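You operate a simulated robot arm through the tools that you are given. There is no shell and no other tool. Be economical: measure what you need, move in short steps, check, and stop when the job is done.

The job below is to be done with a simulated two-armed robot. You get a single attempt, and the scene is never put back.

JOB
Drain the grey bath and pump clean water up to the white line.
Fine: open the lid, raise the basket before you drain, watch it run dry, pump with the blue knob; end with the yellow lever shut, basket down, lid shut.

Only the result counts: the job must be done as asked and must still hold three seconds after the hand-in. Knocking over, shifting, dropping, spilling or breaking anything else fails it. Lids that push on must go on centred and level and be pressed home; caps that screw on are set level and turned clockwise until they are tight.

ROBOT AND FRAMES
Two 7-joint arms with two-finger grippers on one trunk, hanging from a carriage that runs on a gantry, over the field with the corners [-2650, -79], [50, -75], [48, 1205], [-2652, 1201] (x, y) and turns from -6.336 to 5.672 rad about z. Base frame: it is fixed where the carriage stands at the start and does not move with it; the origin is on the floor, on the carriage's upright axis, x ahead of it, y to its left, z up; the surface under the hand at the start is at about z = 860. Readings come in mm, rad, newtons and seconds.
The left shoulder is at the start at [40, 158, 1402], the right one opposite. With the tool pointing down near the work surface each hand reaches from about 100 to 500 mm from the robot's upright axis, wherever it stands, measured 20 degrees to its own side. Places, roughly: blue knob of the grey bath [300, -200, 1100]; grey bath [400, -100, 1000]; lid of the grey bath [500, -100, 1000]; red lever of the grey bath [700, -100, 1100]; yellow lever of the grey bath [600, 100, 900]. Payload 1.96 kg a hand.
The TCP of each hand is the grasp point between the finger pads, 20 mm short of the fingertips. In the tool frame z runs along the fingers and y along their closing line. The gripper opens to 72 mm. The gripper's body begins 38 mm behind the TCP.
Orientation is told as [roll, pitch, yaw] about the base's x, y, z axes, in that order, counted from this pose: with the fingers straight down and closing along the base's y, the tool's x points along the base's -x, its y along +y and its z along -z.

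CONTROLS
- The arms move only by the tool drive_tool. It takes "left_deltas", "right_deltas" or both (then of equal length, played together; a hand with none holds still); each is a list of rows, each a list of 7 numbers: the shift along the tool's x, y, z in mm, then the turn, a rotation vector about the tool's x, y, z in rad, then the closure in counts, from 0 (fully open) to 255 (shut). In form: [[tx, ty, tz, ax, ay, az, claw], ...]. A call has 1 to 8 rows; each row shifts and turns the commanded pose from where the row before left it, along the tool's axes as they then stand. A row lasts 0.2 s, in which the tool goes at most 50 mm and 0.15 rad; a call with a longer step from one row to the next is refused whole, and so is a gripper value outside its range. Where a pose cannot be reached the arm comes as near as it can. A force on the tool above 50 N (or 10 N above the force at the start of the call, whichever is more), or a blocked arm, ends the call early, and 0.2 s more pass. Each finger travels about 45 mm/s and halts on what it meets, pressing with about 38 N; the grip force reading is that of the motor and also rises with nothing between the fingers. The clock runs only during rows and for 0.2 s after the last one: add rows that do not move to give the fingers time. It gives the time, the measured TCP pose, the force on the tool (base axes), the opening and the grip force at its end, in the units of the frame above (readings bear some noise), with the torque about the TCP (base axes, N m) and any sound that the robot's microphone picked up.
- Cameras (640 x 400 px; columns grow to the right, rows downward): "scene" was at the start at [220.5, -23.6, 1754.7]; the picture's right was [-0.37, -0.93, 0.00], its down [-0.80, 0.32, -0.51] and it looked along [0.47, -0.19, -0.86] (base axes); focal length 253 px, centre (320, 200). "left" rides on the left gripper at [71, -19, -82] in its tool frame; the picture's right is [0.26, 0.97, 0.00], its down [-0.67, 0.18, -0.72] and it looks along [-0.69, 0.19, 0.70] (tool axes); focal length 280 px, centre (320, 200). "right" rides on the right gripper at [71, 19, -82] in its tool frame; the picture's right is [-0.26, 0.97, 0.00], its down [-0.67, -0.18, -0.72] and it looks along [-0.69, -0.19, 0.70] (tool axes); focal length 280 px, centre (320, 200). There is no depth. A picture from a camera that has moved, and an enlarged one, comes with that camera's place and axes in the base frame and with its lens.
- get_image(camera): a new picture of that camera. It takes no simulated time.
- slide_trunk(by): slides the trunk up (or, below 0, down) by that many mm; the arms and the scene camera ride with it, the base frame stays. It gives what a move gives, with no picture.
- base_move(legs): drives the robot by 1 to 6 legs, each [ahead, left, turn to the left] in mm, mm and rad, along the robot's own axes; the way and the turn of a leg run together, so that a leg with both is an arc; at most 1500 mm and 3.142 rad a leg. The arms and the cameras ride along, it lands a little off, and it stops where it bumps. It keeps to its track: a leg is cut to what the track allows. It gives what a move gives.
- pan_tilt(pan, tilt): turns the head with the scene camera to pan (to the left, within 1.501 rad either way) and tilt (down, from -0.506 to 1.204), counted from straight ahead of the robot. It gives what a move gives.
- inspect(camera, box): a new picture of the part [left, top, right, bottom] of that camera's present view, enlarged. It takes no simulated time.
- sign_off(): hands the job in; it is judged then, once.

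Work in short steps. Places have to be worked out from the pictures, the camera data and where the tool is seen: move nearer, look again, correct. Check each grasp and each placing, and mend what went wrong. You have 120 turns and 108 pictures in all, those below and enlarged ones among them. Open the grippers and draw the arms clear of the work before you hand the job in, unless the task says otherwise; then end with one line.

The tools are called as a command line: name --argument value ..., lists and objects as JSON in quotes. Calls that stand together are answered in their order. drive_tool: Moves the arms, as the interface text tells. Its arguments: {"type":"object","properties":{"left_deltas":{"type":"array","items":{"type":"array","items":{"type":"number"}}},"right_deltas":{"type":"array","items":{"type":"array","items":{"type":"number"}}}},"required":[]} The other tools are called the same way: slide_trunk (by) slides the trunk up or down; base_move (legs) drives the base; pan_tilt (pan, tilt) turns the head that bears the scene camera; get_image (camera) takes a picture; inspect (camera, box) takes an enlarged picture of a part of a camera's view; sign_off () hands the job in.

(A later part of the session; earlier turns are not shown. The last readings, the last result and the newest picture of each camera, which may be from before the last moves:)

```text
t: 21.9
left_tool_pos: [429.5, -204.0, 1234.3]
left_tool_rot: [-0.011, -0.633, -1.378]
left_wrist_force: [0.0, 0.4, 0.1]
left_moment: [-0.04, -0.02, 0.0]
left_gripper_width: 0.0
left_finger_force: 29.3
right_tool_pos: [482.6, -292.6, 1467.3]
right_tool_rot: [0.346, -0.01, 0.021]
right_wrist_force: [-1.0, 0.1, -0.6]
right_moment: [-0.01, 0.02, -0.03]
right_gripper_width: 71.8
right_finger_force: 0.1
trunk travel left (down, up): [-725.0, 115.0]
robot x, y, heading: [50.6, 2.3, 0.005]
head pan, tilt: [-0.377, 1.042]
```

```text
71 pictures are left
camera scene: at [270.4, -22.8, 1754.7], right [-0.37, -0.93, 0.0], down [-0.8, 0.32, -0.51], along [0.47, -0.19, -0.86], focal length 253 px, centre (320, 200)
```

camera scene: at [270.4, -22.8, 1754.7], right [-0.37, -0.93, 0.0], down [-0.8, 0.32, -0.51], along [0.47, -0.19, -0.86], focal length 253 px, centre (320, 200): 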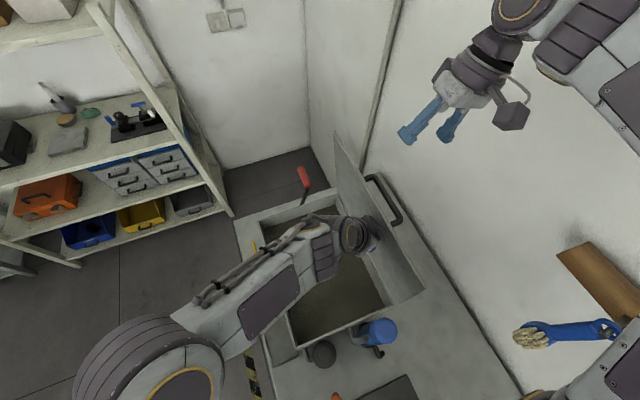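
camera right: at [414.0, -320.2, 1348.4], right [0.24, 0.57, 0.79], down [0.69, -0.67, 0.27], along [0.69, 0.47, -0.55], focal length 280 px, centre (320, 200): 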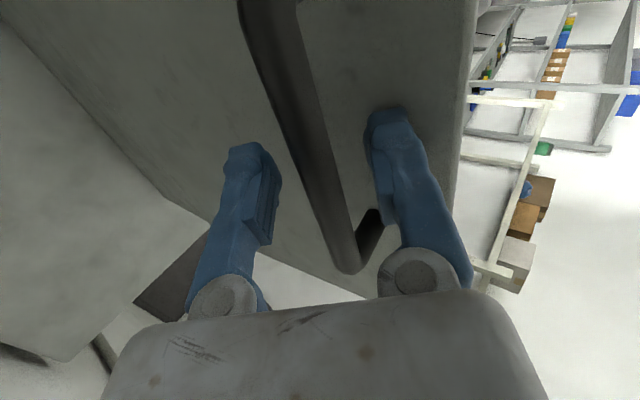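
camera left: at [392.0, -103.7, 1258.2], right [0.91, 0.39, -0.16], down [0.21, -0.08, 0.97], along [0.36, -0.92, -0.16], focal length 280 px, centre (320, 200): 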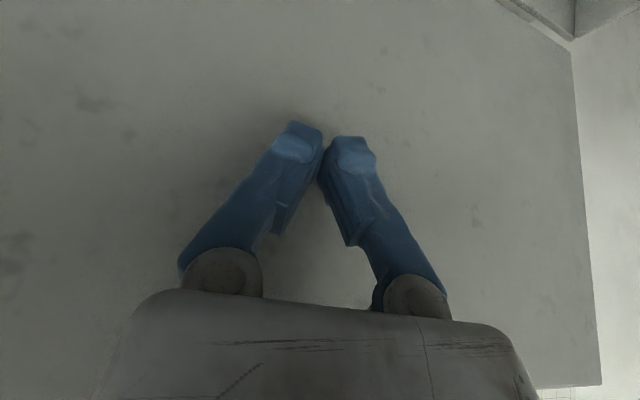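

The lid stands free. I pull the left hand back from the lid and turn it to a forward-facing pose to try the red lever from here.

drive_tool --left_deltas '[[28, 0, -20, 0, 0, 0, 255], [30, 0, -20, 0, 0.15, 0, 255], [20, 0, -20, 0, 0.15, 0, 255], [0, 0, -20, 0, 0.15, 0, 255], [0, 0, -20, 0, 0.15, -0.1, 255], [0, 0, 0, 0, 0, -0.15, 255], [0, 0, 0, 0, 0, -0.15, 255], [0, 0, 0, 0, 0, -0.15, 255]]'

drive_tool --left_deltas '[[0, 0, 0, 0, 0, -0.15, 0], [0, 0, 0, 0, 0, -0.15, 0], [0, 0, 0, 0, 0, -0.15, 0], [0, 0, 0, 0, -0.15, 0, 0], [0, 0, 0, 0, -0.15, 0, 0], [0, 0, 0, 0, -0.15, 0, 0], [0, 0, 0, 0, -0.15, 0, 0]]'

get_image --camera "scene"

get_image --camera "left"

```text
refused: row 5 steps farther than a row can; nothing moved
```

```text
t: 23.1
left_tool_pos: [434.1, -190.4, 1228.5]
left_tool_rot: [-0.365, -0.795, -0.725]
left_wrist_force: [3.3, 31.6, -11.0]
left_moment: [0.18, 0.19, -0.65]
left_gripper_width: 61.3
left_finger_force: 0.2
right_tool_pos: [484.0, -287.7, 1466.3]
right_tool_rot: [0.352, -0.011, 0.023]
right_wrist_force: [-0.1, 0.0, -0.3]
right_moment: [0.03, 0.02, 0.01]
right_gripper_width: 71.9
right_finger_force: 0.0
trunk travel left (down, up): [-725.0, 115.0]
robot x, y, heading: [53.0, 1.5, 0.012]
head pan, tilt: [-0.377, 1.042]
stopped in row 6 (left hand): the force on the tool passed its limit at 53 N (the readings are from after the stop); the commanded pose is now the measured one
```

```text
70 pictures are left
camera scene: at [270.7, -19.1, 1754.8], right [-0.36, -0.93, 0.0], down [-0.8, 0.32, -0.5], along [0.47, -0.18, -0.86], focal length 253 px, centre (320, 200)
```

scene: 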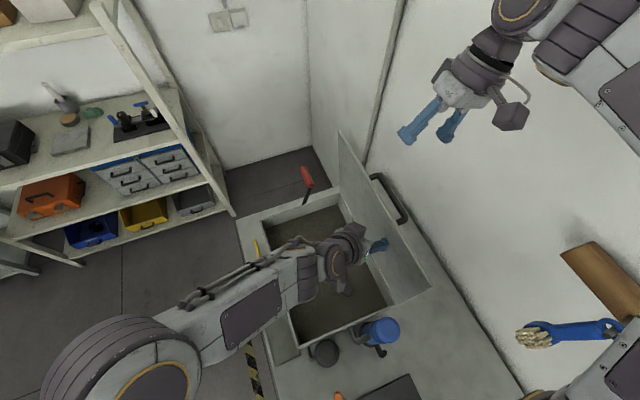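

```text
69 pictures are left
camera left: at [359.9, -110.0, 1234.3], right [0.65, 0.63, -0.43], down [0.31, 0.29, 0.9], along [0.7, -0.72, -0.01], focal length 280 px, centre (320, 200)
```

left: 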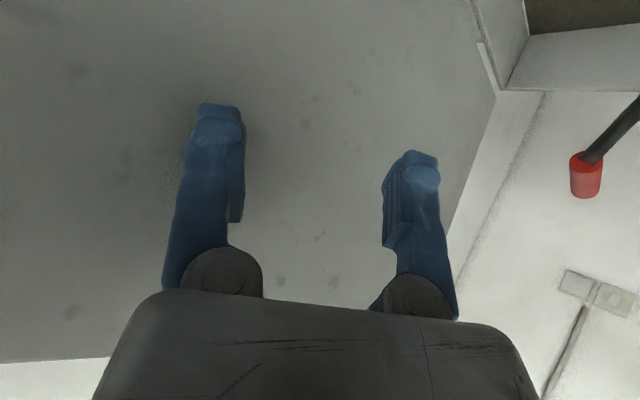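

The refused first half made the fingers brush the lid (it only pressed against its stop, no harm). From now on I send one move at a time; I back off along the tool and then level the orientation.

drive_tool --left_deltas '[[0, 0, -45, 0, 0, 0, 0], [0, 0, -45, 0, 0, 0, 0], [0, 0, -20, 0, 0, 0, 0], [0, 0, 0, -0.133, -0.002, -0.063, 0], [0, 0, 0, -0.133, -0.002, -0.063, 0], [0, 0, 0, -0.133, -0.002, -0.063, 0], [0, 0, 0, -0.133, -0.002, -0.063, 0], [0, 0, 0, -0.133, -0.002, -0.063, 0]]'

get_image --camera "left"

```text
t: 25.1
left_tool_pos: [422.7, -109.8, 1341.2]
left_tool_rot: [-0.166, -0.78, -0.132]
left_wrist_force: [-0.1, 0.4, -0.3]
left_moment: [0.01, -0.03, 0.01]
left_gripper_width: 72.1
left_finger_force: 0.0
right_tool_pos: [484.3, -292.5, 1465.9]
right_tool_rot: [0.349, -0.009, 0.023]
right_wrist_force: [0.6, -0.3, -0.8]
right_moment: [-0.01, 0.03, 0.0]
right_gripper_width: 71.9
right_finger_force: 0.1
trunk travel left (down, up): [-725.0, 115.0]
robot x, y, heading: [50.4, 0.5, -0.0]
head pan, tilt: [-0.377, 1.042]
stopped in row 8 (left hand): the arm was blocked; the commanded pose is now the measured one
```

```text
68 pictures are left
camera left: at [313.1, -102.6, 1350.3], right [0.05, 0.95, -0.3], down [0.04, 0.3, 0.95], along [1.0, -0.06, -0.02], focal length 280 px, centre (320, 200)
```

left: 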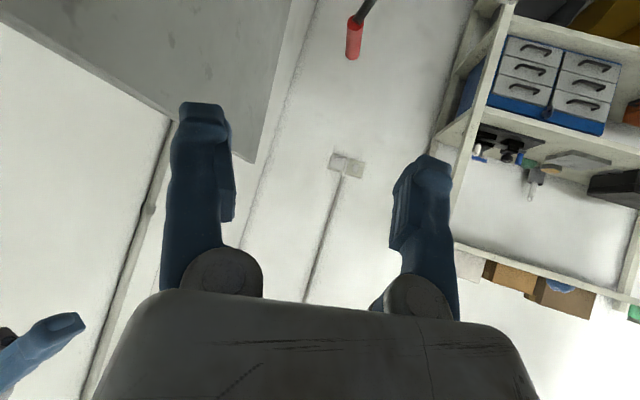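

The left camera now looks forward and sees the red grip. I move toward a point short of and above it, testing the reach.

drive_tool --left_deltas '[[-5, 6, 47, 0, 0, 0, 0], [-5, 6, 47, 0, 0, 0, 0], [-5, 6, 47, 0, 0, 0, 0], [-5, 6, 47, 0, 0, 0, 0], [0, 0, 0, 0, 0, 0, 0]]'

get_image --camera "left"

get_image --camera "scene"

```text
t: 26.3
left_tool_pos: [567.1, -137.9, 1219.1]
left_tool_rot: [-0.156, -0.782, -0.142]
left_wrist_force: [-0.4, -0.4, -0.2]
left_moment: [0.0, 0.03, 0.02]
left_gripper_width: 72.3
left_finger_force: 0.1
right_tool_pos: [483.8, -291.4, 1465.7]
right_tool_rot: [0.349, -0.01, 0.022]
right_wrist_force: [-0.1, -0.4, -0.3]
right_moment: [0.02, 0.01, -0.01]
right_gripper_width: 72.1
right_finger_force: 0.0
trunk travel left (down, up): [-725.0, 115.0]
robot x, y, heading: [51.6, 1.7, 0.005]
head pan, tilt: [-0.377, 1.042]
```

```text
67 pictures are left
camera left: at [458.1, -129.0, 1227.9], right [0.06, 0.96, -0.29], down [0.04, 0.29, 0.96], along [1.0, -0.06, -0.02], focal length 280 px, centre (320, 200)
```

left: 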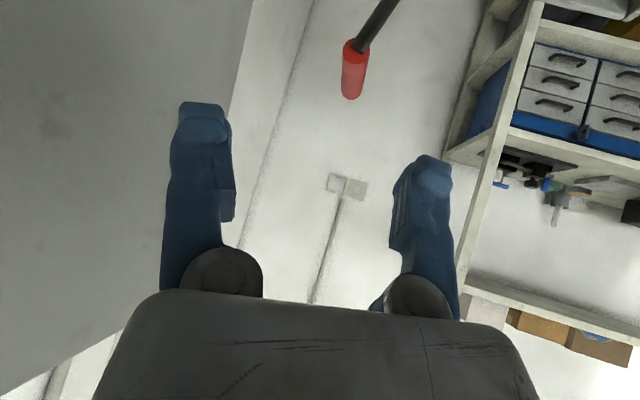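

```text
66 pictures are left
camera scene: at [270.6, -21.9, 1754.7], right [-0.37, -0.93, 0.0], down [-0.8, 0.32, -0.51], along [0.47, -0.18, -0.86], focal length 253 px, centre (320, 200)
```

scene: 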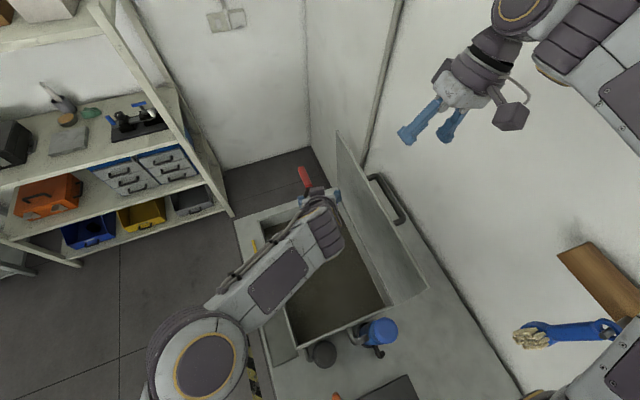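

Reach is fine; grip runs from (700,−154,1084) to (772,−150,1097). I align so the tool axis leads onto the grip, staying ~100 mm back.

drive_tool --left_deltas '[[-8.3, 14, 33, 0, 0, 0, 0], [-8.3, 14, 33, 0, 0, 0, 0], [-8.3, 14, 34, 0, 0, 0, 0], [0, 0, 45, 0, 0, 0, 0], [0, 0, 0, 0, 0, 0, 0]]'

get_image --camera "left"

```text
t: 27.5
left_tool_pos: [623.1, -125.0, 1183.8]
left_tool_rot: [-0.154, -0.782, -0.138]
left_wrist_force: [0.1, 0.9, -0.3]
left_moment: [0.04, -0.01, -0.02]
left_gripper_width: 71.7
left_finger_force: 0.0
left hand out of reach, approached as far as the arm can: row 2, 3, 4
right_tool_pos: [483.2, -291.8, 1465.8]
right_tool_rot: [0.348, -0.01, 0.023]
right_wrist_force: [-0.4, -0.2, 0.6]
right_moment: [0.02, 0.02, 0.0]
right_gripper_width: 72.3
right_finger_force: 0.0
trunk travel left (down, up): [-725.0, 115.0]
robot x, y, heading: [49.9, -2.5, 0.005]
head pan, tilt: [-0.377, 1.042]
```

```text
65 pictures are left
camera left: at [513.8, -115.6, 1193.3], right [0.05, 0.96, -0.29], down [0.04, 0.29, 0.96], along [1.0, -0.06, -0.02], focal length 280 px, centre (320, 200)
```

left: 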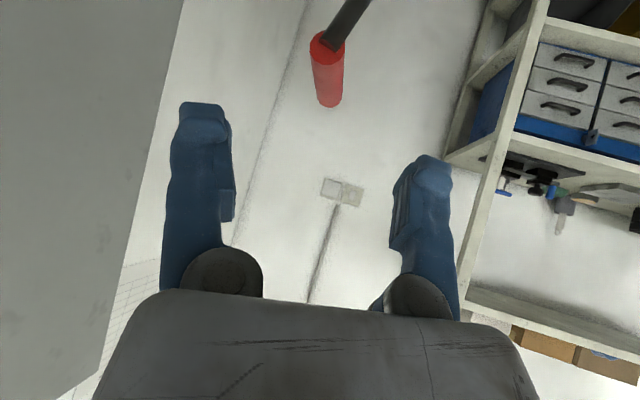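

The left arm runs out at x≈623, so the base must be turned to the right and shifted. First I bring the right hand inward and up so it will clear the wall and lid, then look at its elbow.

drive_tool --right_deltas '[[30, 30, -15, 0.12, 0, 0, 0], [30, 30, -10, 0.12, 0, 0, 0], [30, 30, -10, 0.11, 0, 0, 0], [30, 30, 0, 0, 0, 0, 0], [30, 20, 0, 0, 0, 0, 0], [0, 0, 0, 0, 0, 0, 0]]'

pan_tilt --pan -1.3 --tilt 0.9

get_image --camera "scene"

```text
t: 28.9
left_tool_pos: [622.6, -124.5, 1184.9]
left_tool_rot: [-0.156, -0.782, -0.139]
left_wrist_force: [0.0, -0.3, 0.5]
left_moment: [-0.01, 0.03, 0.0]
left_gripper_width: 71.9
left_finger_force: 0.1
right_tool_pos: [330.5, -170.5, 1532.5]
right_tool_rot: [-0.002, -0.009, 0.023]
right_wrist_force: [-0.3, 0.0, 0.0]
right_moment: [0.0, -0.02, 0.01]
right_gripper_width: 72.0
right_finger_force: 0.1
right hand out of reach, approached as far as the arm can: row 4, 5
trunk travel left (down, up): [-725.0, 115.0]
robot x, y, heading: [49.3, 1.7, 0.002]
head pan, tilt: [-0.377, 1.042]
```

```text
t: 30.1
left_tool_pos: [624.1, -125.0, 1183.7]
left_tool_rot: [-0.156, -0.784, -0.143]
left_wrist_force: [0.1, -0.1, -0.1]
left_moment: [0.01, 0.01, 0.01]
left_gripper_width: 72.1
left_finger_force: 0.0
right_tool_pos: [330.5, -170.1, 1531.5]
right_tool_rot: [-0.003, -0.008, 0.023]
right_wrist_force: [0.3, 0.0, 0.4]
right_moment: [-0.02, 0.02, 0.0]
right_gripper_width: 72.2
right_finger_force: 0.1
trunk travel left (down, up): [-725.0, 115.0]
robot x, y, heading: [49.3, -1.9, 0.004]
head pan, tilt: [-1.3, 0.901]
```

```text
64 pictures are left
camera scene: at [228.6, -70.1, 1764.8], right [-0.96, -0.27, 0.0], down [-0.21, 0.75, -0.62], along [0.17, -0.6, -0.78], focal length 253 px, centre (320, 200)
```

scene: 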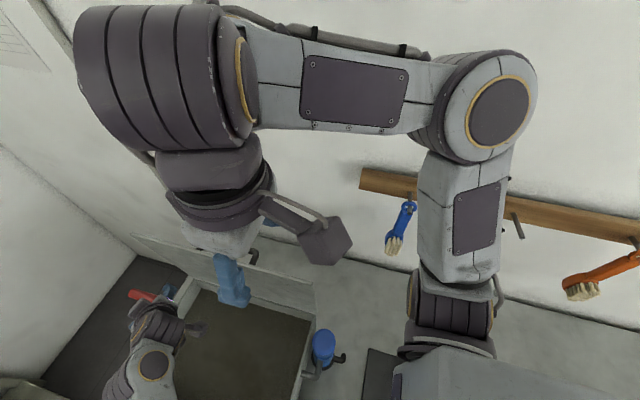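

The right elbow sticks out to y≈−417 at z≈1585; a right turn of the base moves it away from the wall. I retract the left hand to the left and up first.

drive_tool --left_deltas '[[7.9, 28.6, -39.4, 0, 0, 0, 0], [7.9, 28.6, -39.4, 0, 0, 0, 0], [7.9, 28.6, -39.4, 0, 0, 0, 0], [7.9, 28.6, -39.4, 0, 0, 0, 0], [7.9, 28.6, -39.4, 0, 0, 0, 0], [7.9, 28.6, -39.4, 0, 0, 0, 0], [7.9, 28.6, -39.4, 0, 0, 0, 0], [7.9, 28.6, -39.4, 0, 0, 0, 0]]'

```text
t: 31.9
left_tool_pos: [423.1, 180.5, 1334.8]
left_tool_rot: [-0.157, -0.781, -0.14]
left_wrist_force: [-0.3, -1.6, 0.5]
left_moment: [-0.01, -0.01, 0.03]
left_gripper_width: 72.4
left_finger_force: 0.1
right_tool_pos: [330.4, -170.2, 1531.8]
right_tool_rot: [0.001, -0.007, 0.02]
right_wrist_force: [0.2, 0.3, -0.5]
right_moment: [0.01, 0.03, 0.0]
right_gripper_width: 72.3
right_finger_force: 0.0
trunk travel left (down, up): [-725.0, 115.0]
robot x, y, heading: [45.6, 0.2, 0.003]
head pan, tilt: [-1.3, 0.901]
```

Now I shift the base 30 mm right and turn it right by 0.7 rad.

base_move --legs '[[0, -30, 0], [0, 0, -0.7]]'

pan_tilt --pan 0.3 --tilt 1.0

get_image --camera "scene"

get_image --camera "left"

```text
t: 34.6
left_tool_pos: [453.1, -131.9, 1335.2]
left_tool_rot: [-0.158, -0.782, -0.839]
left_wrist_force: [-0.5, -0.1, 0.2]
left_moment: [-0.01, 0.0, 0.01]
left_gripper_width: 72.3
left_finger_force: 0.1
right_tool_pos: [154.8, -340.7, 1531.2]
right_tool_rot: [-0.003, -0.008, -0.676]
right_wrist_force: [-0.6, -0.4, 0.2]
right_moment: [-0.02, 0.01, 0.02]
right_gripper_width: 72.1
right_finger_force: 0.1
trunk travel left (down, up): [-725.0, 115.0]
robot x, y, heading: [51.3, -29.3, -0.694]
head pan, tilt: [-1.3, 0.901]
```

```text
t: 36.3
left_tool_pos: [452.8, -132.1, 1336.1]
left_tool_rot: [-0.156, -0.782, -0.839]
left_wrist_force: [-0.4, 0.5, 0.2]
left_moment: [0.02, 0.0, 0.0]
left_gripper_width: 72.1
left_finger_force: 0.1
right_tool_pos: [155.8, -339.8, 1531.9]
right_tool_rot: [-0.002, -0.009, -0.674]
right_wrist_force: [0.1, 0.0, 0.9]
right_moment: [0.01, 0.01, 0.02]
right_gripper_width: 72.3
right_finger_force: 0.0
trunk travel left (down, up): [-725.0, 115.0]
robot x, y, heading: [51.3, -30.5, -0.694]
head pan, tilt: [0.3, 1.0]
```

```text
63 pictures are left
camera scene: at [235.5, -157.2, 1757.6], right [-0.38, -0.92, 0.0], down [-0.78, 0.32, -0.54], along [0.5, -0.21, -0.84], focal length 253 px, centre (320, 200)
```

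scene: 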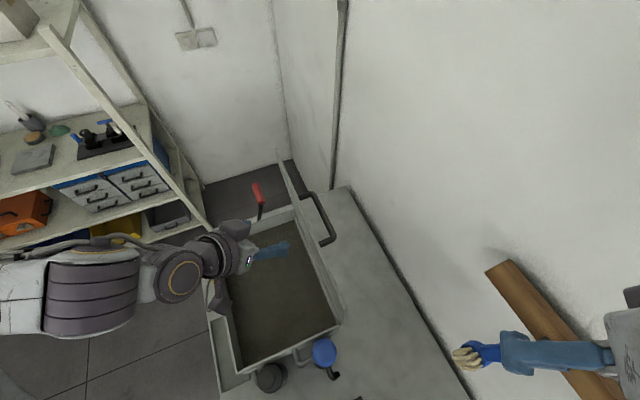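

```text
62 pictures are left
camera left: at [375.0, -54.6, 1344.2], right [0.66, 0.7, -0.29], down [0.22, 0.2, 0.96], along [0.72, -0.69, -0.02], focal length 280 px, centre (320, 200)
```

left: 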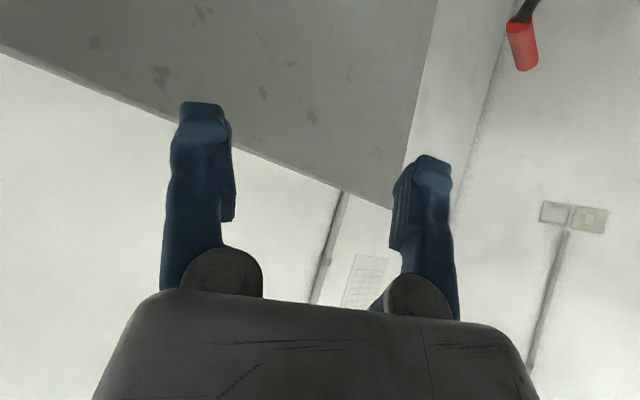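

The view is good now. I rotate the left tool to point forward-down (yaw −0.3, pitch −0.75) and start the approach.

drive_tool --left_deltas '[[0, 0, 0, -0.107, 0, -0.078, 0], [0, 0, 0, -0.107, 0, -0.078, 0], [0, 0, 0, -0.107, 0, -0.078, 0], [0, 0, 0, -0.107, 0, -0.078, 0], [0, 0, 0, -0.107, 0, -0.078, 0], [-5, 11, 47, 0, 0, 0, 0], [-5, 11, 47, 0, 0, 0, 0], [-5, 11, 47, 0, 0, 0, 0]]'

get_image --camera "left"

```text
t: 38.1
left_tool_pos: [565.2, -130.5, 1243.0]
left_tool_rot: [0.007, -0.752, -0.301]
left_wrist_force: [-0.6, 0.4, -1.0]
left_moment: [-0.01, 0.01, -0.01]
left_gripper_width: 72.0
left_finger_force: 0.0
right_tool_pos: [154.9, -341.6, 1530.2]
right_tool_rot: [-0.004, -0.008, -0.677]
right_wrist_force: [0.4, 0.6, 0.4]
right_moment: [0.01, 0.02, -0.03]
right_gripper_width: 72.3
right_finger_force: 0.1
trunk travel left (down, up): [-725.0, 115.0]
robot x, y, heading: [47.2, -29.8, -0.693]
head pan, tilt: [0.3, 1.0]
```

```text
61 pictures are left
camera left: at [457.1, -117.8, 1254.0], right [0.1, 0.98, -0.17], down [0.05, 0.17, 0.98], along [0.99, -0.11, -0.04], focal length 280 px, centre (320, 200)
```

left: 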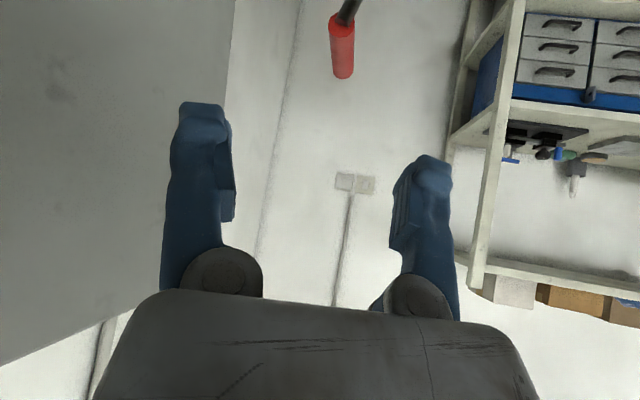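

Aligned as planned. I go on to ~80 mm short of the grip.

drive_tool --left_deltas '[[-4.3, 8.9, 48, 0, 0, 0, 0], [-4.3, 8.9, 48, 0, 0, 0, 0], [-4.3, 8.9, 48, 0, 0, 0, 0], [0, 0, 0, 0, 0, 0, 0]]'

get_image --camera "left"

get_image --camera "scene"

```text
t: 39.1
left_tool_pos: [675.6, -136.2, 1146.1]
left_tool_rot: [0.01, -0.753, -0.303]
left_wrist_force: [-0.8, -0.2, 0.5]
left_moment: [-0.01, 0.03, 0.03]
left_gripper_width: 71.9
left_finger_force: 0.1
right_tool_pos: [155.7, -340.8, 1531.5]
right_tool_rot: [-0.003, -0.009, -0.675]
right_wrist_force: [-0.1, 0.0, 0.9]
right_moment: [-0.03, 0.01, 0.01]
right_gripper_width: 72.0
right_finger_force: 0.0
trunk travel left (down, up): [-725.0, 115.0]
robot x, y, heading: [49.1, -27.2, -0.695]
head pan, tilt: [0.3, 1.0]
```

```text
60 pictures are left
camera left: at [567.4, -122.9, 1156.5], right [0.1, 0.98, -0.17], down [0.05, 0.17, 0.98], along [0.99, -0.11, -0.04], focal length 280 px, centre (320, 200)
```

left: 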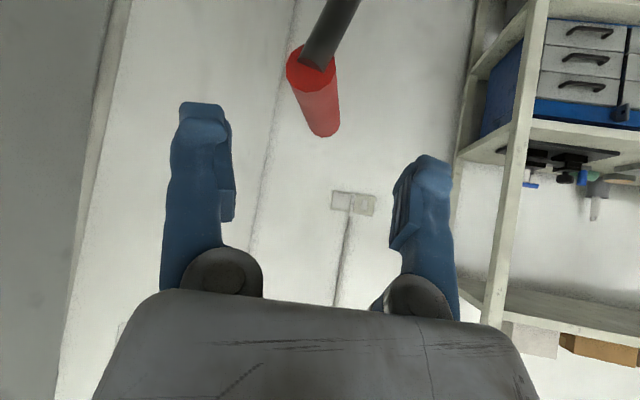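

```text
59 pictures are left
camera scene: at [235.6, -157.1, 1757.6], right [-0.38, -0.92, 0.0], down [-0.78, 0.32, -0.54], along [0.5, -0.21, -0.84], focal length 253 px, centre (320, 200)
```

scene: 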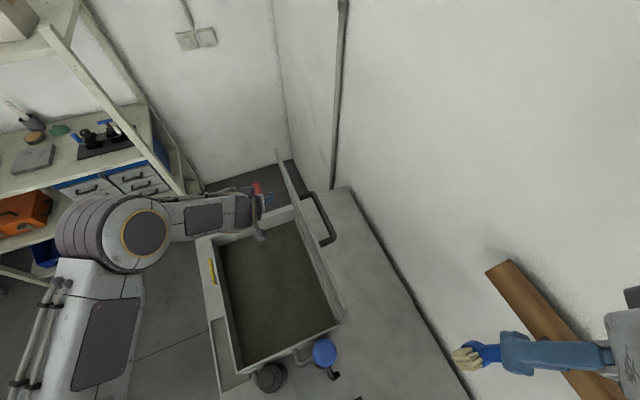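

The geometry confirms: 80 mm straight along the tool. I advance and close on the red grip.

drive_tool --left_deltas '[[0, 0, 40, 0, 0, 0, 0], [0, 0, 38, 0, 0, 0, 0], [0, 0, 0, 0, 0, 0, 130], [0, 0, 0, 0, 0, 0, 255], [0, 0, 0, 0, 0, 0, 255], [0, 0, 0, 0, 0, 0, 255], [0, 0, 0, 0, 0, 0, 255]]'

get_image --camera "left"

```text
t: 40.7
left_tool_pos: [727.7, -150.6, 1089.3]
left_tool_rot: [0.008, -0.752, -0.297]
left_wrist_force: [2.3, -1.6, -3.3]
left_moment: [0.07, 0.62, 1.72]
left_gripper_width: 26.6
left_finger_force: 39.8
right_tool_pos: [156.1, -341.1, 1531.4]
right_tool_rot: [-0.002, -0.01, -0.676]
right_wrist_force: [-1.0, 0.1, 0.8]
right_moment: [0.03, 0.0, 0.01]
right_gripper_width: 72.0
right_finger_force: 0.1
trunk travel left (down, up): [-725.0, 115.0]
robot x, y, heading: [51.9, -27.9, -0.699]
head pan, tilt: [0.3, 1.0]
```

```text
58 pictures are left
camera left: at [618.6, -138.3, 1100.1], right [0.1, 0.98, -0.17], down [0.06, 0.17, 0.98], along [0.99, -0.11, -0.04], focal length 280 px, centre (320, 200)
```

left: 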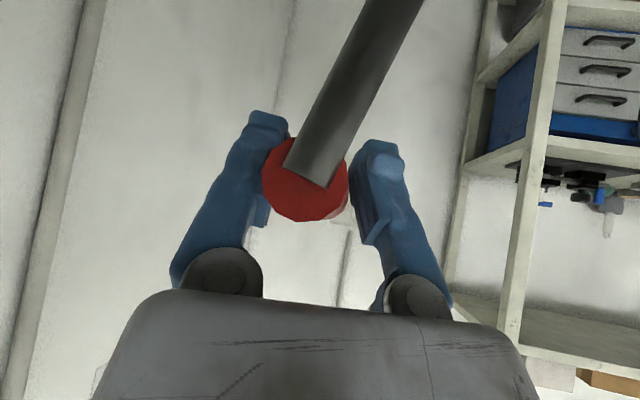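

Firm grip on the red lever. I test a small move toward +y (over the top) and read the force.

drive_tool --left_deltas '[[-0.4, 13.4, -6.5, 0, 0, 0, 255], [-0.4, 13.4, -6.5, 0, 0, 0, 255], [0, 0, 0, 0, 0, 0, 255]]'

```text
t: 41.4
left_tool_pos: [727.2, -119.4, 1096.9]
left_tool_rot: [0.014, -0.746, -0.298]
left_wrist_force: [12.8, -3.2, -18.3]
left_moment: [-0.14, -0.09, 2.09]
left_gripper_width: 26.6
left_finger_force: 39.8
right_tool_pos: [155.6, -341.3, 1530.9]
right_tool_rot: [-0.002, -0.007, -0.676]
right_wrist_force: [0.6, -0.1, 0.3]
right_moment: [0.02, 0.04, -0.03]
right_gripper_width: 72.1
right_finger_force: 0.1
trunk travel left (down, up): [-725.0, 115.0]
robot x, y, heading: [52.5, -32.0, -0.693]
head pan, tilt: [0.3, 1.0]
stopped in row 3 (left hand): the force on the tool passed its limit at 54 N (the readings are from after the stop); the commanded pose is now the measured one
```

The lever moves that way; the arc suggests a pivot near (y −101, z 953), radius ~144. I follow the arc further and look at the basket.

drive_tool --left_deltas '[[2.4, 12.4, -2.8, 0, 0, 0, 255], [2.4, 12, -2.5, 0, 0, 0, 255], [3, 10.2, -1.4, 0, 0, 0, 255], [3.5, 10.2, -0.9, 0, 0, 0, 255]]'

get_image --camera "scene"

```text
t: 42.4
left_tool_pos: [724.8, -76.6, 1095.6]
left_tool_rot: [0.008, -0.745, -0.3]
left_wrist_force: [4.3, -10.1, -7.9]
left_moment: [-0.42, 1.31, 1.77]
left_gripper_width: 26.8
left_finger_force: 40.0
right_tool_pos: [155.3, -341.6, 1532.2]
right_tool_rot: [-0.005, -0.009, -0.676]
right_wrist_force: [-0.1, 0.1, -0.3]
right_moment: [0.03, 0.01, 0.01]
right_gripper_width: 71.8
right_finger_force: 0.1
trunk travel left (down, up): [-725.0, 115.0]
robot x, y, heading: [49.2, -31.7, -0.694]
head pan, tilt: [0.3, 1.0]
```

```text
57 pictures are left
camera scene: at [235.3, -157.8, 1757.8], right [-0.38, -0.92, 0.0], down [-0.78, 0.32, -0.54], along [0.5, -0.21, -0.84], focal length 253 px, centre (320, 200)
```

scene: 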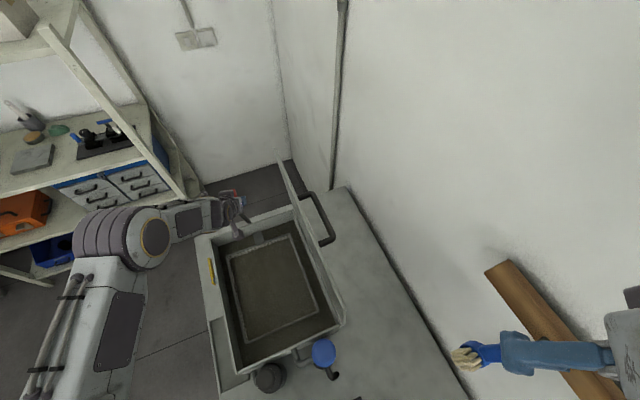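

The basket rim is emerging — right direction. I continue along the arc.

drive_tool --left_deltas '[[5.1, 13.4, -0.6, 0, 0, 0, 255], [6.0, 13.1, 0.5, 0, 0, 0, 255], [6.9, 12.5, 1.7, 0, 0, 0, 255], [7.5, 11.9, 2.7, 0, 0, 0, 255], [8.3, 11.2, 3.8, 0, 0, 0, 255]]'

get_image --camera "scene"

get_image --camera "left"

```text
t: 43.6
left_tool_pos: [724.5, -13.1, 1066.2]
left_tool_rot: [0.008, -0.746, -0.301]
left_wrist_force: [7.7, -19.7, -11.9]
left_moment: [-0.39, 1.44, 1.91]
left_gripper_width: 25.4
left_finger_force: 39.7
right_tool_pos: [154.5, -343.3, 1532.3]
right_tool_rot: [-0.004, -0.01, -0.676]
right_wrist_force: [-0.1, 0.8, -0.5]
right_moment: [0.04, 0.03, 0.0]
right_gripper_width: 71.9
right_finger_force: 0.0
trunk travel left (down, up): [-725.0, 115.0]
robot x, y, heading: [49.2, -27.0, -0.696]
head pan, tilt: [0.3, 1.0]
```

```text
56 pictures are left
camera scene: at [235.6, -158.5, 1757.9], right [-0.38, -0.92, 0.0], down [-0.78, 0.32, -0.54], along [0.5, -0.21, -0.84], focal length 253 px, centre (320, 200)
```

scene: 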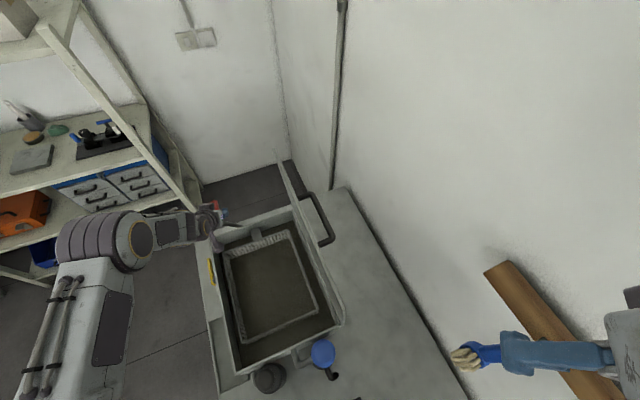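

```text
55 pictures are left
camera left: at [616.7, -0.4, 1078.3], right [0.1, 0.98, -0.17], down [0.06, 0.17, 0.98], along [0.99, -0.11, -0.04], focal length 280 px, centre (320, 200)
```

left: 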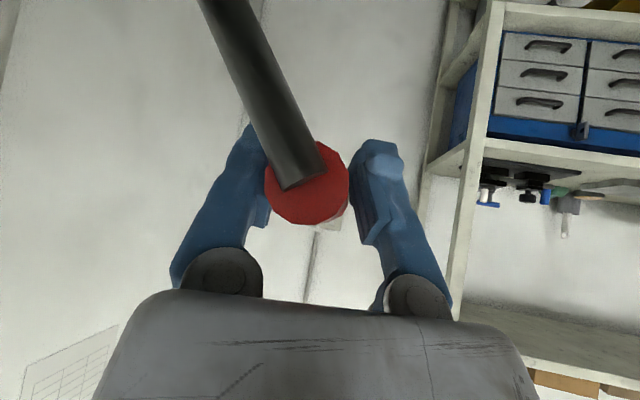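

The basket rises steadily. I continue three more steps, watching for a stop.

drive_tool --left_deltas '[[8.9, 10.5, 4.7, 0, 0, 0, 255], [9.3, 9.4, 5.8, 0, 0, 0, 255], [9.7, 8.3, 6.6, 0, 0, 0, 255], [0, 0, 0, 0, 0, 0, 255]]'

inspect --camera "scene" --box '[190, 150, 390, 400]'

```text
t: 44.5
left_tool_pos: [725.1, 15.3, 1037.9]
left_tool_rot: [-0.006, -0.746, -0.289]
left_wrist_force: [-7.7, -6.1, 19.3]
left_moment: [0.42, 3.25, 1.99]
left_gripper_width: 24.6
left_finger_force: 39.8
right_tool_pos: [154.0, -341.0, 1531.2]
right_tool_rot: [-0.002, -0.009, -0.675]
right_wrist_force: [-0.1, 0.1, -0.5]
right_moment: [0.0, 0.01, -0.02]
right_gripper_width: 72.1
right_finger_force: 0.0
trunk travel left (down, up): [-725.0, 115.0]
robot x, y, heading: [48.7, -29.2, -0.698]
head pan, tilt: [0.3, 1.0]
stopped in row 4 (left hand): the force on the tool passed its limit at 52 N (the readings are from after the stop); the commanded pose is now the measured one
```

```text
1.60 times, centred on (290, 275) of scene
camera zoom: at [235.2, -157.6, 1758.0], right [-0.38, -0.92, 0.0], down [-0.78, 0.32, -0.54], along [0.5, -0.21, -0.84], focal length 405 px, centre (368, 80)
```

zoom: 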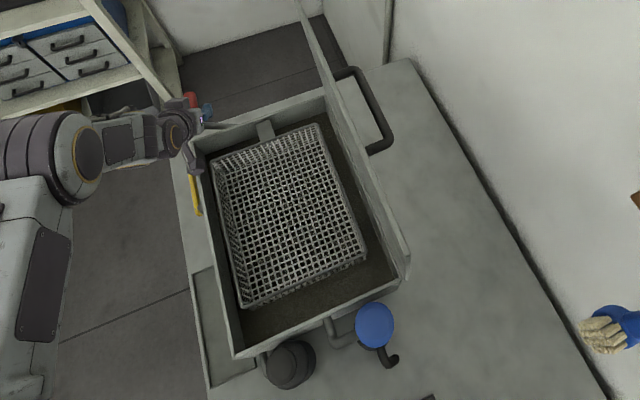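

The basket is well up. I check whether that last force was a lever stop or my hand touching the rim.

get_image --camera "left"

inspect --camera "scene" --box '[180, 170, 300, 270]'

```text
53 pictures are left
camera left: at [616.9, 27.9, 1050.2], right [0.09, 0.98, -0.18], down [0.06, 0.18, 0.98], along [0.99, -0.1, -0.05], focal length 280 px, centre (320, 200)
```

left: 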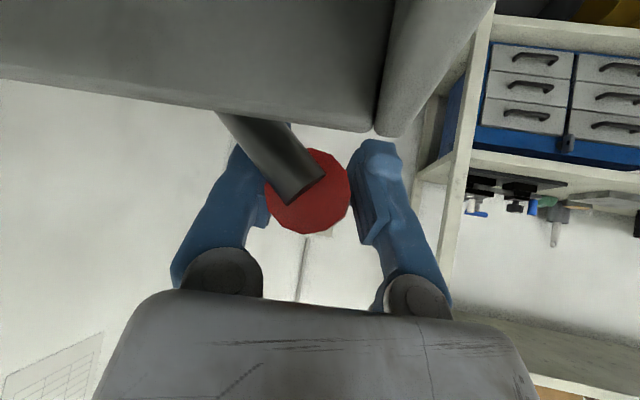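

```text
4.00 times, centred on (240, 220) of scene
camera zoom: at [235.2, -157.6, 1758.0], right [-0.38, -0.92, 0.0], down [-0.78, 0.32, -0.54], along [0.5, -0.21, -0.84], focal length 1012 px, centre (640, 120)
```

zoom: 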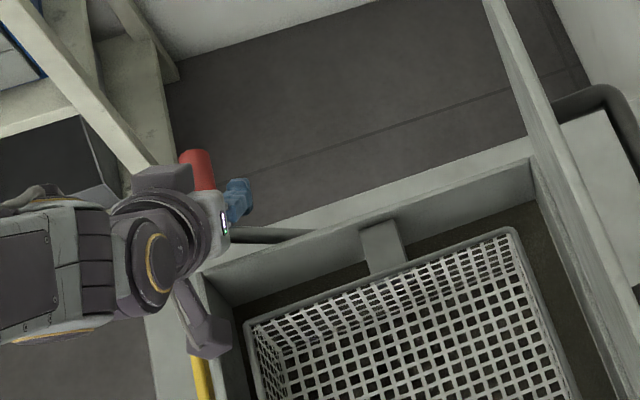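

The lever's swing is probably not at its end: my camera housing at (617,28,1050) is likely touching the bath's rim. I loosen the grip slightly (fingers still around it) to see whether the lever holds by itself.

drive_tool --left_deltas '[[0, 0, 0, 0, 0, 0, 140], [0, 0, 0, 0, 0, 0, 140], [0, 0, 0, 0, 0, 0, 140]]'

get_image --camera "left"

```text
t: 45.3
left_tool_pos: [726.1, 15.1, 1038.1]
left_tool_rot: [-0.003, -0.747, -0.291]
left_wrist_force: [-20.7, -11.3, 45.0]
left_moment: [0.79, 5.02, 1.61]
left_gripper_width: 32.6
left_finger_force: 0.0
right_tool_pos: [153.9, -341.0, 1532.3]
right_tool_rot: [-0.001, -0.009, -0.676]
right_wrist_force: [0.7, 0.0, 0.4]
right_moment: [-0.01, -0.01, 0.0]
right_gripper_width: 71.7
right_finger_force: 0.1
trunk travel left (down, up): [-725.0, 115.0]
robot x, y, heading: [48.0, -25.2, -0.693]
head pan, tilt: [0.3, 1.0]
```

```text
51 pictures are left
camera left: at [617.1, 28.0, 1050.1], right [0.1, 0.98, -0.18], down [0.06, 0.17, 0.98], along [0.99, -0.1, -0.04], focal length 280 px, centre (320, 200)
```

left: 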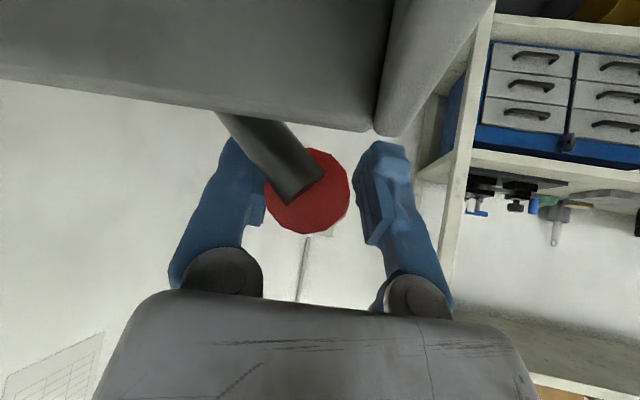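

The force pattern confirms the camera housing rests on the rim. I ease the hand up and back by ~8 mm and see whether the lever follows or stays.

drive_tool --left_deltas '[[-4, -2, -4, 0, 0, 0, 120], [-2, -4, -1, 0, 0, 0, 100], [0, 0, 0, 0, 0, 0, 100]]'

get_image --camera "left"

```text
t: 46.1
left_tool_pos: [723.7, 13.7, 1045.1]
left_tool_rot: [0.005, -0.746, -0.295]
left_wrist_force: [-0.7, 0.1, -1.4]
left_moment: [-0.01, -0.02, -0.01]
left_gripper_width: 43.8
left_finger_force: 0.0
right_tool_pos: [154.3, -341.0, 1530.4]
right_tool_rot: [-0.001, -0.009, -0.675]
right_wrist_force: [-0.5, -0.3, -0.9]
right_moment: [0.0, -0.03, 0.02]
right_gripper_width: 72.3
right_finger_force: 0.0
trunk travel left (down, up): [-725.0, 115.0]
robot x, y, heading: [49.7, -31.8, -0.691]
head pan, tilt: [0.3, 1.0]
```

```text
50 pictures are left
camera left: at [616.2, 25.1, 1056.8], right [0.09, 0.98, -0.17], down [0.06, 0.17, 0.98], along [0.99, -0.1, -0.04], focal length 280 px, centre (320, 200)
```

left: 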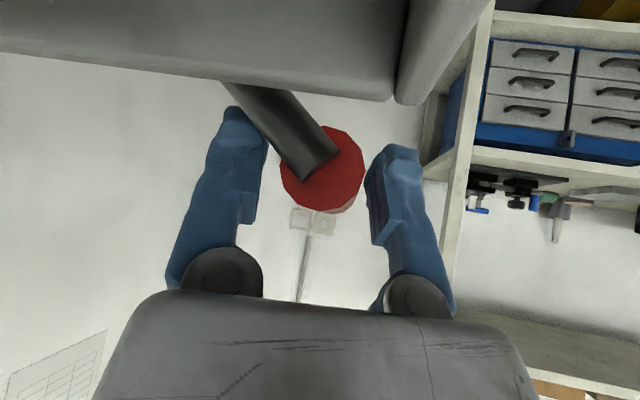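

The lever holds its position freely. I withdraw, close the fingers and come over the top of the grip, to press it further down from above, where my camera clears the rim.

drive_tool --left_deltas '[[0, 0, 0, 0, 0, 0, 0], [0, 0, -25, 0, 0, 0, 0], [0, 0, -25, 0, 0, 0, 0], [-17, 0, -18, 0, 0, 0, 0], [0, 0, 0, 0, 0, 0, 255], [-16.7, 2.4, 15.5, 0, 0, 0, 255], [-16.7, 2.4, 15.5, 0, 0, 0, 255], [0, 0, 0, 0, 0, 0, 255]]'

get_image --camera "left"

```text
t: 47.9
left_tool_pos: [737.1, 13.3, 1107.9]
left_tool_rot: [0.001, -0.745, -0.295]
left_wrist_force: [-0.9, -0.5, 0.6]
left_moment: [-0.03, 0.01, -0.02]
left_gripper_width: 0.1
left_finger_force: 12.8
right_tool_pos: [155.3, -341.4, 1531.3]
right_tool_rot: [-0.001, -0.009, -0.675]
right_wrist_force: [-0.6, 0.4, 0.4]
right_moment: [0.01, 0.0, 0.01]
right_gripper_width: 71.7
right_finger_force: 0.1
trunk travel left (down, up): [-725.0, 115.0]
robot x, y, heading: [47.7, -28.0, -0.695]
head pan, tilt: [0.3, 1.0]
```

```text
49 pictures are left
camera left: at [629.1, 25.6, 1119.2], right [0.09, 0.98, -0.18], down [0.06, 0.17, 0.98], along [0.99, -0.1, -0.04], focal length 280 px, centre (320, 200)
```

left: 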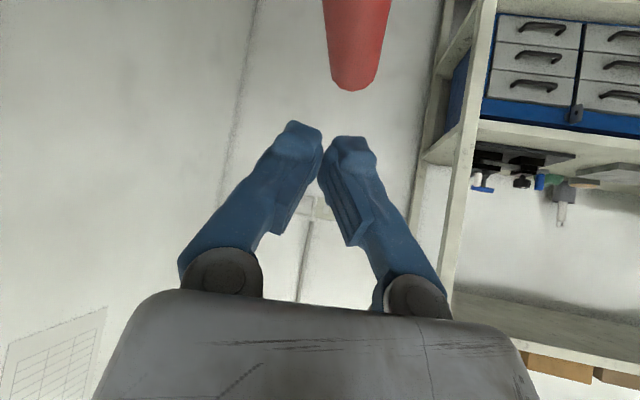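

The grip lies under and slightly left of the tips. I shift over it and press down along its arc until it meets a stop.

drive_tool --left_deltas '[[18, 13.4, 13.3, 0, 0, 0, 255], [6.7, 5.9, 4.5, 0, 0, 0, 255], [6.9, 5.3, 5, 0, 0, 0, 255], [7, 4.8, 5.4, 0, 0, 0, 255], [7.1, 4.2, 5.7, 0, 0, 0, 255], [0, 0, 0, 0, 0, 0, 255]]'

get_image --camera "left"

inspect --camera "scene" --box '[190, 150, 390, 400]'

```text
t: 49.3
left_tool_pos: [736.6, 48.4, 1052.5]
left_tool_rot: [0.001, -0.744, -0.293]
left_wrist_force: [0.0, 0.4, 0.1]
left_moment: [0.02, 0.0, 0.0]
left_gripper_width: 0.1
left_finger_force: 29.4
right_tool_pos: [156.0, -340.2, 1531.1]
right_tool_rot: [-0.002, -0.009, -0.677]
right_wrist_force: [-0.4, -0.1, -0.5]
right_moment: [0.01, -0.02, -0.01]
right_gripper_width: 71.9
right_finger_force: 0.0
trunk travel left (down, up): [-725.0, 115.0]
robot x, y, heading: [47.1, -28.7, -0.693]
head pan, tilt: [0.3, 1.0]
```

```text
48 pictures are left
camera left: at [628.6, 61.0, 1063.1], right [0.09, 0.98, -0.18], down [0.06, 0.17, 0.98], along [0.99, -0.1, -0.04], focal length 280 px, centre (320, 200)
```

left: 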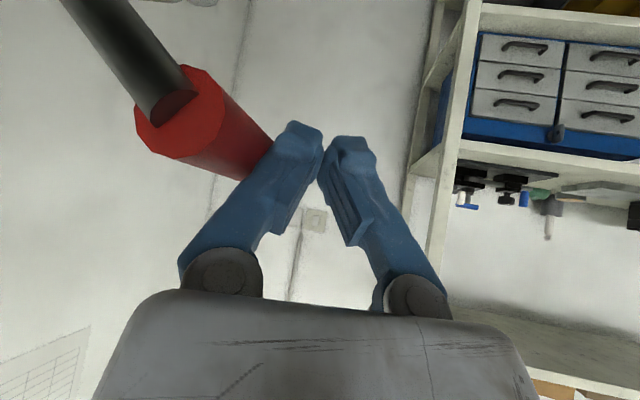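

```text
1.60 times, centred on (290, 275) of scene
camera zoom: at [235.3, -157.1, 1757.5], right [-0.38, -0.92, 0.0], down [-0.78, 0.32, -0.54], along [0.5, -0.21, -0.84], focal length 405 px, centre (368, 80)
```

zoom: 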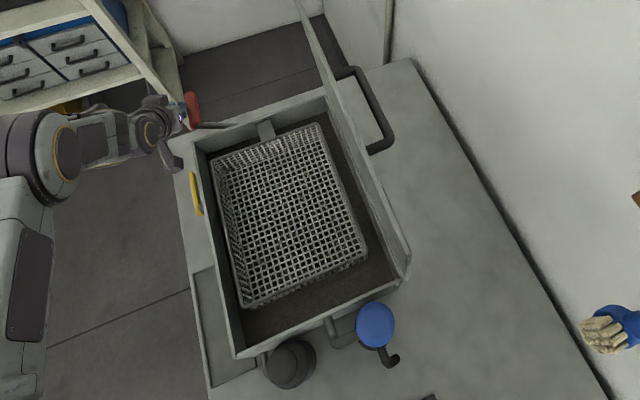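

I slid past on its left; the lever is unchanged (y≈12, z≈1044). I lift, move back to its upper-right flank, and push down-left from there.

drive_tool --left_deltas '[[-19, 0, -20, 0, 0, 0, 255], [-19, 0, -20, 0, 0, 0, 255], [-9.1, -40.1, 8.5, 0, 0, 0, 255], [17, 0, 18.3, 0, 0, 0, 255], [6.8, 5.7, 4.6, 0, 0, 0, 255], [6.8, 5.7, 4.6, 0, 0, 0, 255], [6.8, 5.7, 4.6, 0, 0, 0, 255], [0, 0, 0, 0, 0, 0, 255]]'

get_image --camera "left"

```text
t: 50.9
left_tool_pos: [741.0, 21.0, 1066.7]
left_tool_rot: [-0.002, -0.766, -0.293]
left_wrist_force: [-4.0, 1.7, 15.6]
left_moment: [0.15, 0.0, 0.16]
left_gripper_width: 0.0
left_finger_force: 29.7
right_tool_pos: [154.4, -341.2, 1530.8]
right_tool_rot: [-0.001, -0.009, -0.675]
right_wrist_force: [-0.9, 0.2, 0.1]
right_moment: [-0.03, -0.01, -0.02]
right_gripper_width: 72.2
right_finger_force: 0.1
trunk travel left (down, up): [-725.0, 115.0]
robot x, y, heading: [48.2, -27.5, -0.697]
head pan, tilt: [0.3, 1.0]
stopped in row 7 (left hand): the force on the tool passed its limit at 57 N (the readings are from after the stop); the commanded pose is now the measured one
```

```text
46 pictures are left
camera left: at [633.7, 32.7, 1075.5], right [0.1, 0.98, -0.18], down [0.05, 0.18, 0.98], along [0.99, -0.11, -0.03], focal length 280 px, centre (320, 200)
```

left: 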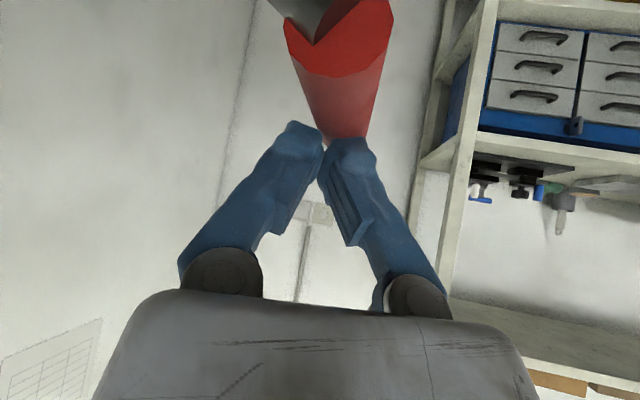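

The lever moved further (near end now y≈23, z≈1030) and then resisted at 57 N. I push once more to confirm it is the stop.

drive_tool --left_deltas '[[7, 4, 5, 0, 0, 0, 255], [7, 4, 5, 0, 0, 0, 255]]'

get_image --camera "left"

inspect --camera "scene" --box '[190, 150, 390, 400]'

```text
t: 51.2
left_tool_pos: [744.6, 20.8, 1065.4]
left_tool_rot: [-0.004, -0.776, -0.294]
left_wrist_force: [-3.7, 2.7, 16.5]
left_moment: [0.1, -0.01, 0.09]
left_gripper_width: 0.0
left_finger_force: 29.6
right_tool_pos: [155.5, -340.1, 1530.7]
right_tool_rot: [-0.001, -0.007, -0.675]
right_wrist_force: [0.1, -0.1, 0.9]
right_moment: [0.0, 0.03, 0.02]
right_gripper_width: 72.0
right_finger_force: 0.0
trunk travel left (down, up): [-725.0, 115.0]
robot x, y, heading: [46.8, -32.2, -0.693]
head pan, tilt: [0.3, 1.0]
stopped in row 1 (left hand): the force on the tool passed its limit at 62 N (the readings are from after the stop); the commanded pose is now the measured one
```

```text
45 pictures are left
camera left: at [636.2, 33.3, 1074.1], right [0.1, 0.98, -0.19], down [0.03, 0.18, 0.98], along [0.99, -0.11, -0.01], focal length 280 px, centre (320, 200)
```

left: 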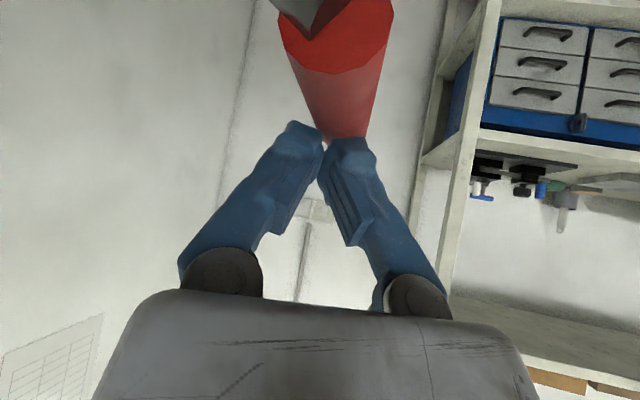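

```text
1.60 times, centred on (290, 275) of scene
camera zoom: at [235.2, -156.5, 1757.4], right [-0.38, -0.92, 0.0], down [-0.78, 0.32, -0.54], along [0.5, -0.21, -0.84], focal length 405 px, centre (368, 80)
```

zoom: 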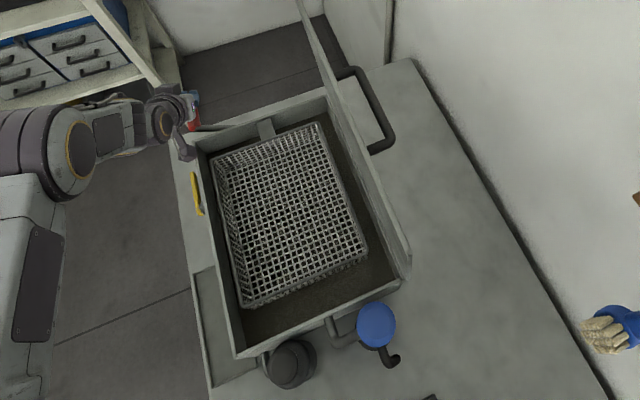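

The lever is at its stop and the basket is up. I retract the left hand and turn it to point straight down for the yellow lever.

drive_tool --left_deltas '[[0, 0, -45, 0, 0, 0, 255], [0, 0, -45, 0, 0, 0, 255], [-20, 0, -35, 0, 0.13, 0, 255], [0, 20, -20, 0, 0.13, 0, 100], [0, 20, 0, 0, 0.13, 0, 100], [0, 20, 0, 0, 0.13, 0, 0], [0, 20, 0, 0, 0.13, 0, 0], [0, 0, 0, 0, 0.126, 0, 0]]'

get_image --camera "left"

```text
t: 53.0
left_tool_pos: [684.7, 121.5, 1183.4]
left_tool_rot: [-0.004, 0.005, -0.298]
left_wrist_force: [0.2, 1.0, 0.3]
left_moment: [0.0, 0.03, -0.02]
left_gripper_width: 72.1
left_finger_force: 0.1
right_tool_pos: [154.2, -341.5, 1530.7]
right_tool_rot: [-0.002, -0.008, -0.677]
right_wrist_force: [-0.1, -0.7, 0.2]
right_moment: [-0.02, -0.01, -0.01]
right_gripper_width: 72.1
right_finger_force: 0.1
trunk travel left (down, up): [-725.0, 115.0]
robot x, y, heading: [52.3, -29.4, -0.69]
head pan, tilt: [0.3, 1.0]
```

```text
43 pictures are left
camera left: at [613.0, 124.1, 1265.0], right [0.03, 1.0, 0.0], down [0.7, -0.02, 0.71], along [0.71, -0.02, -0.7], focal length 280 px, centre (320, 200)
```

left: 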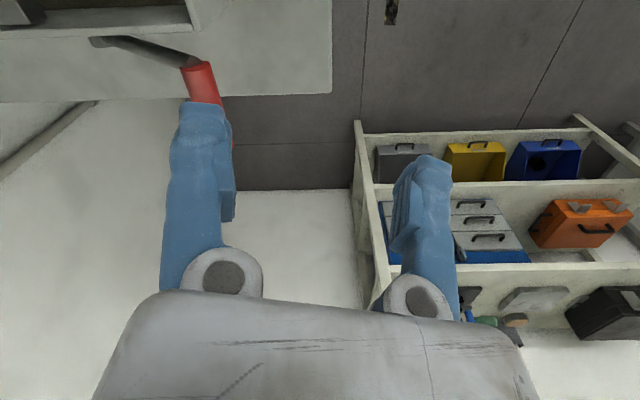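

The hand is at (685,121,1183), pointing down. I lower the trunk 200 mm for reach and look at the yellow lever from closer.

slide_trunk --by -200

get_image --camera "scene"

```text
t: 55.2
left_tool_pos: [686.2, 121.5, 983.5]
left_tool_rot: [-0.004, 0.005, -0.298]
left_wrist_force: [-0.2, 0.2, 0.1]
left_moment: [0.01, -0.04, -0.02]
left_gripper_width: 72.0
left_finger_force: 0.0
right_tool_pos: [154.0, -339.7, 1331.0]
right_tool_rot: [-0.001, -0.009, -0.675]
right_wrist_force: [0.1, 0.5, 0.6]
right_moment: [0.0, -0.03, -0.01]
right_gripper_width: 72.2
right_finger_force: 0.0
trunk travel left (down, up): [-525.0, 315.0]
robot x, y, heading: [49.1, -27.2, -0.697]
head pan, tilt: [0.3, 1.0]
```

```text
42 pictures are left
camera scene: at [234.9, -156.9, 1557.6], right [-0.38, -0.92, 0.0], down [-0.78, 0.32, -0.54], along [0.5, -0.21, -0.84], focal length 253 px, centre (320, 200)
```

scene: 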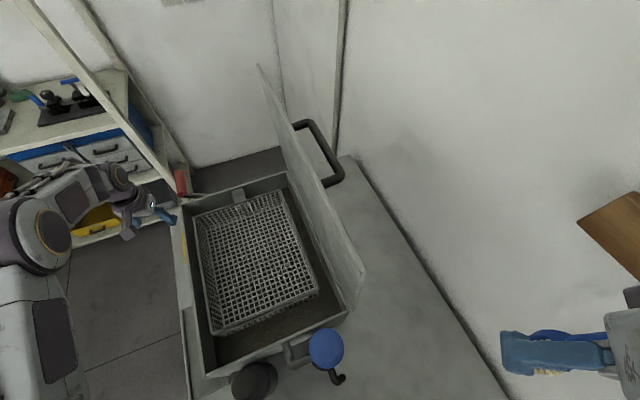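

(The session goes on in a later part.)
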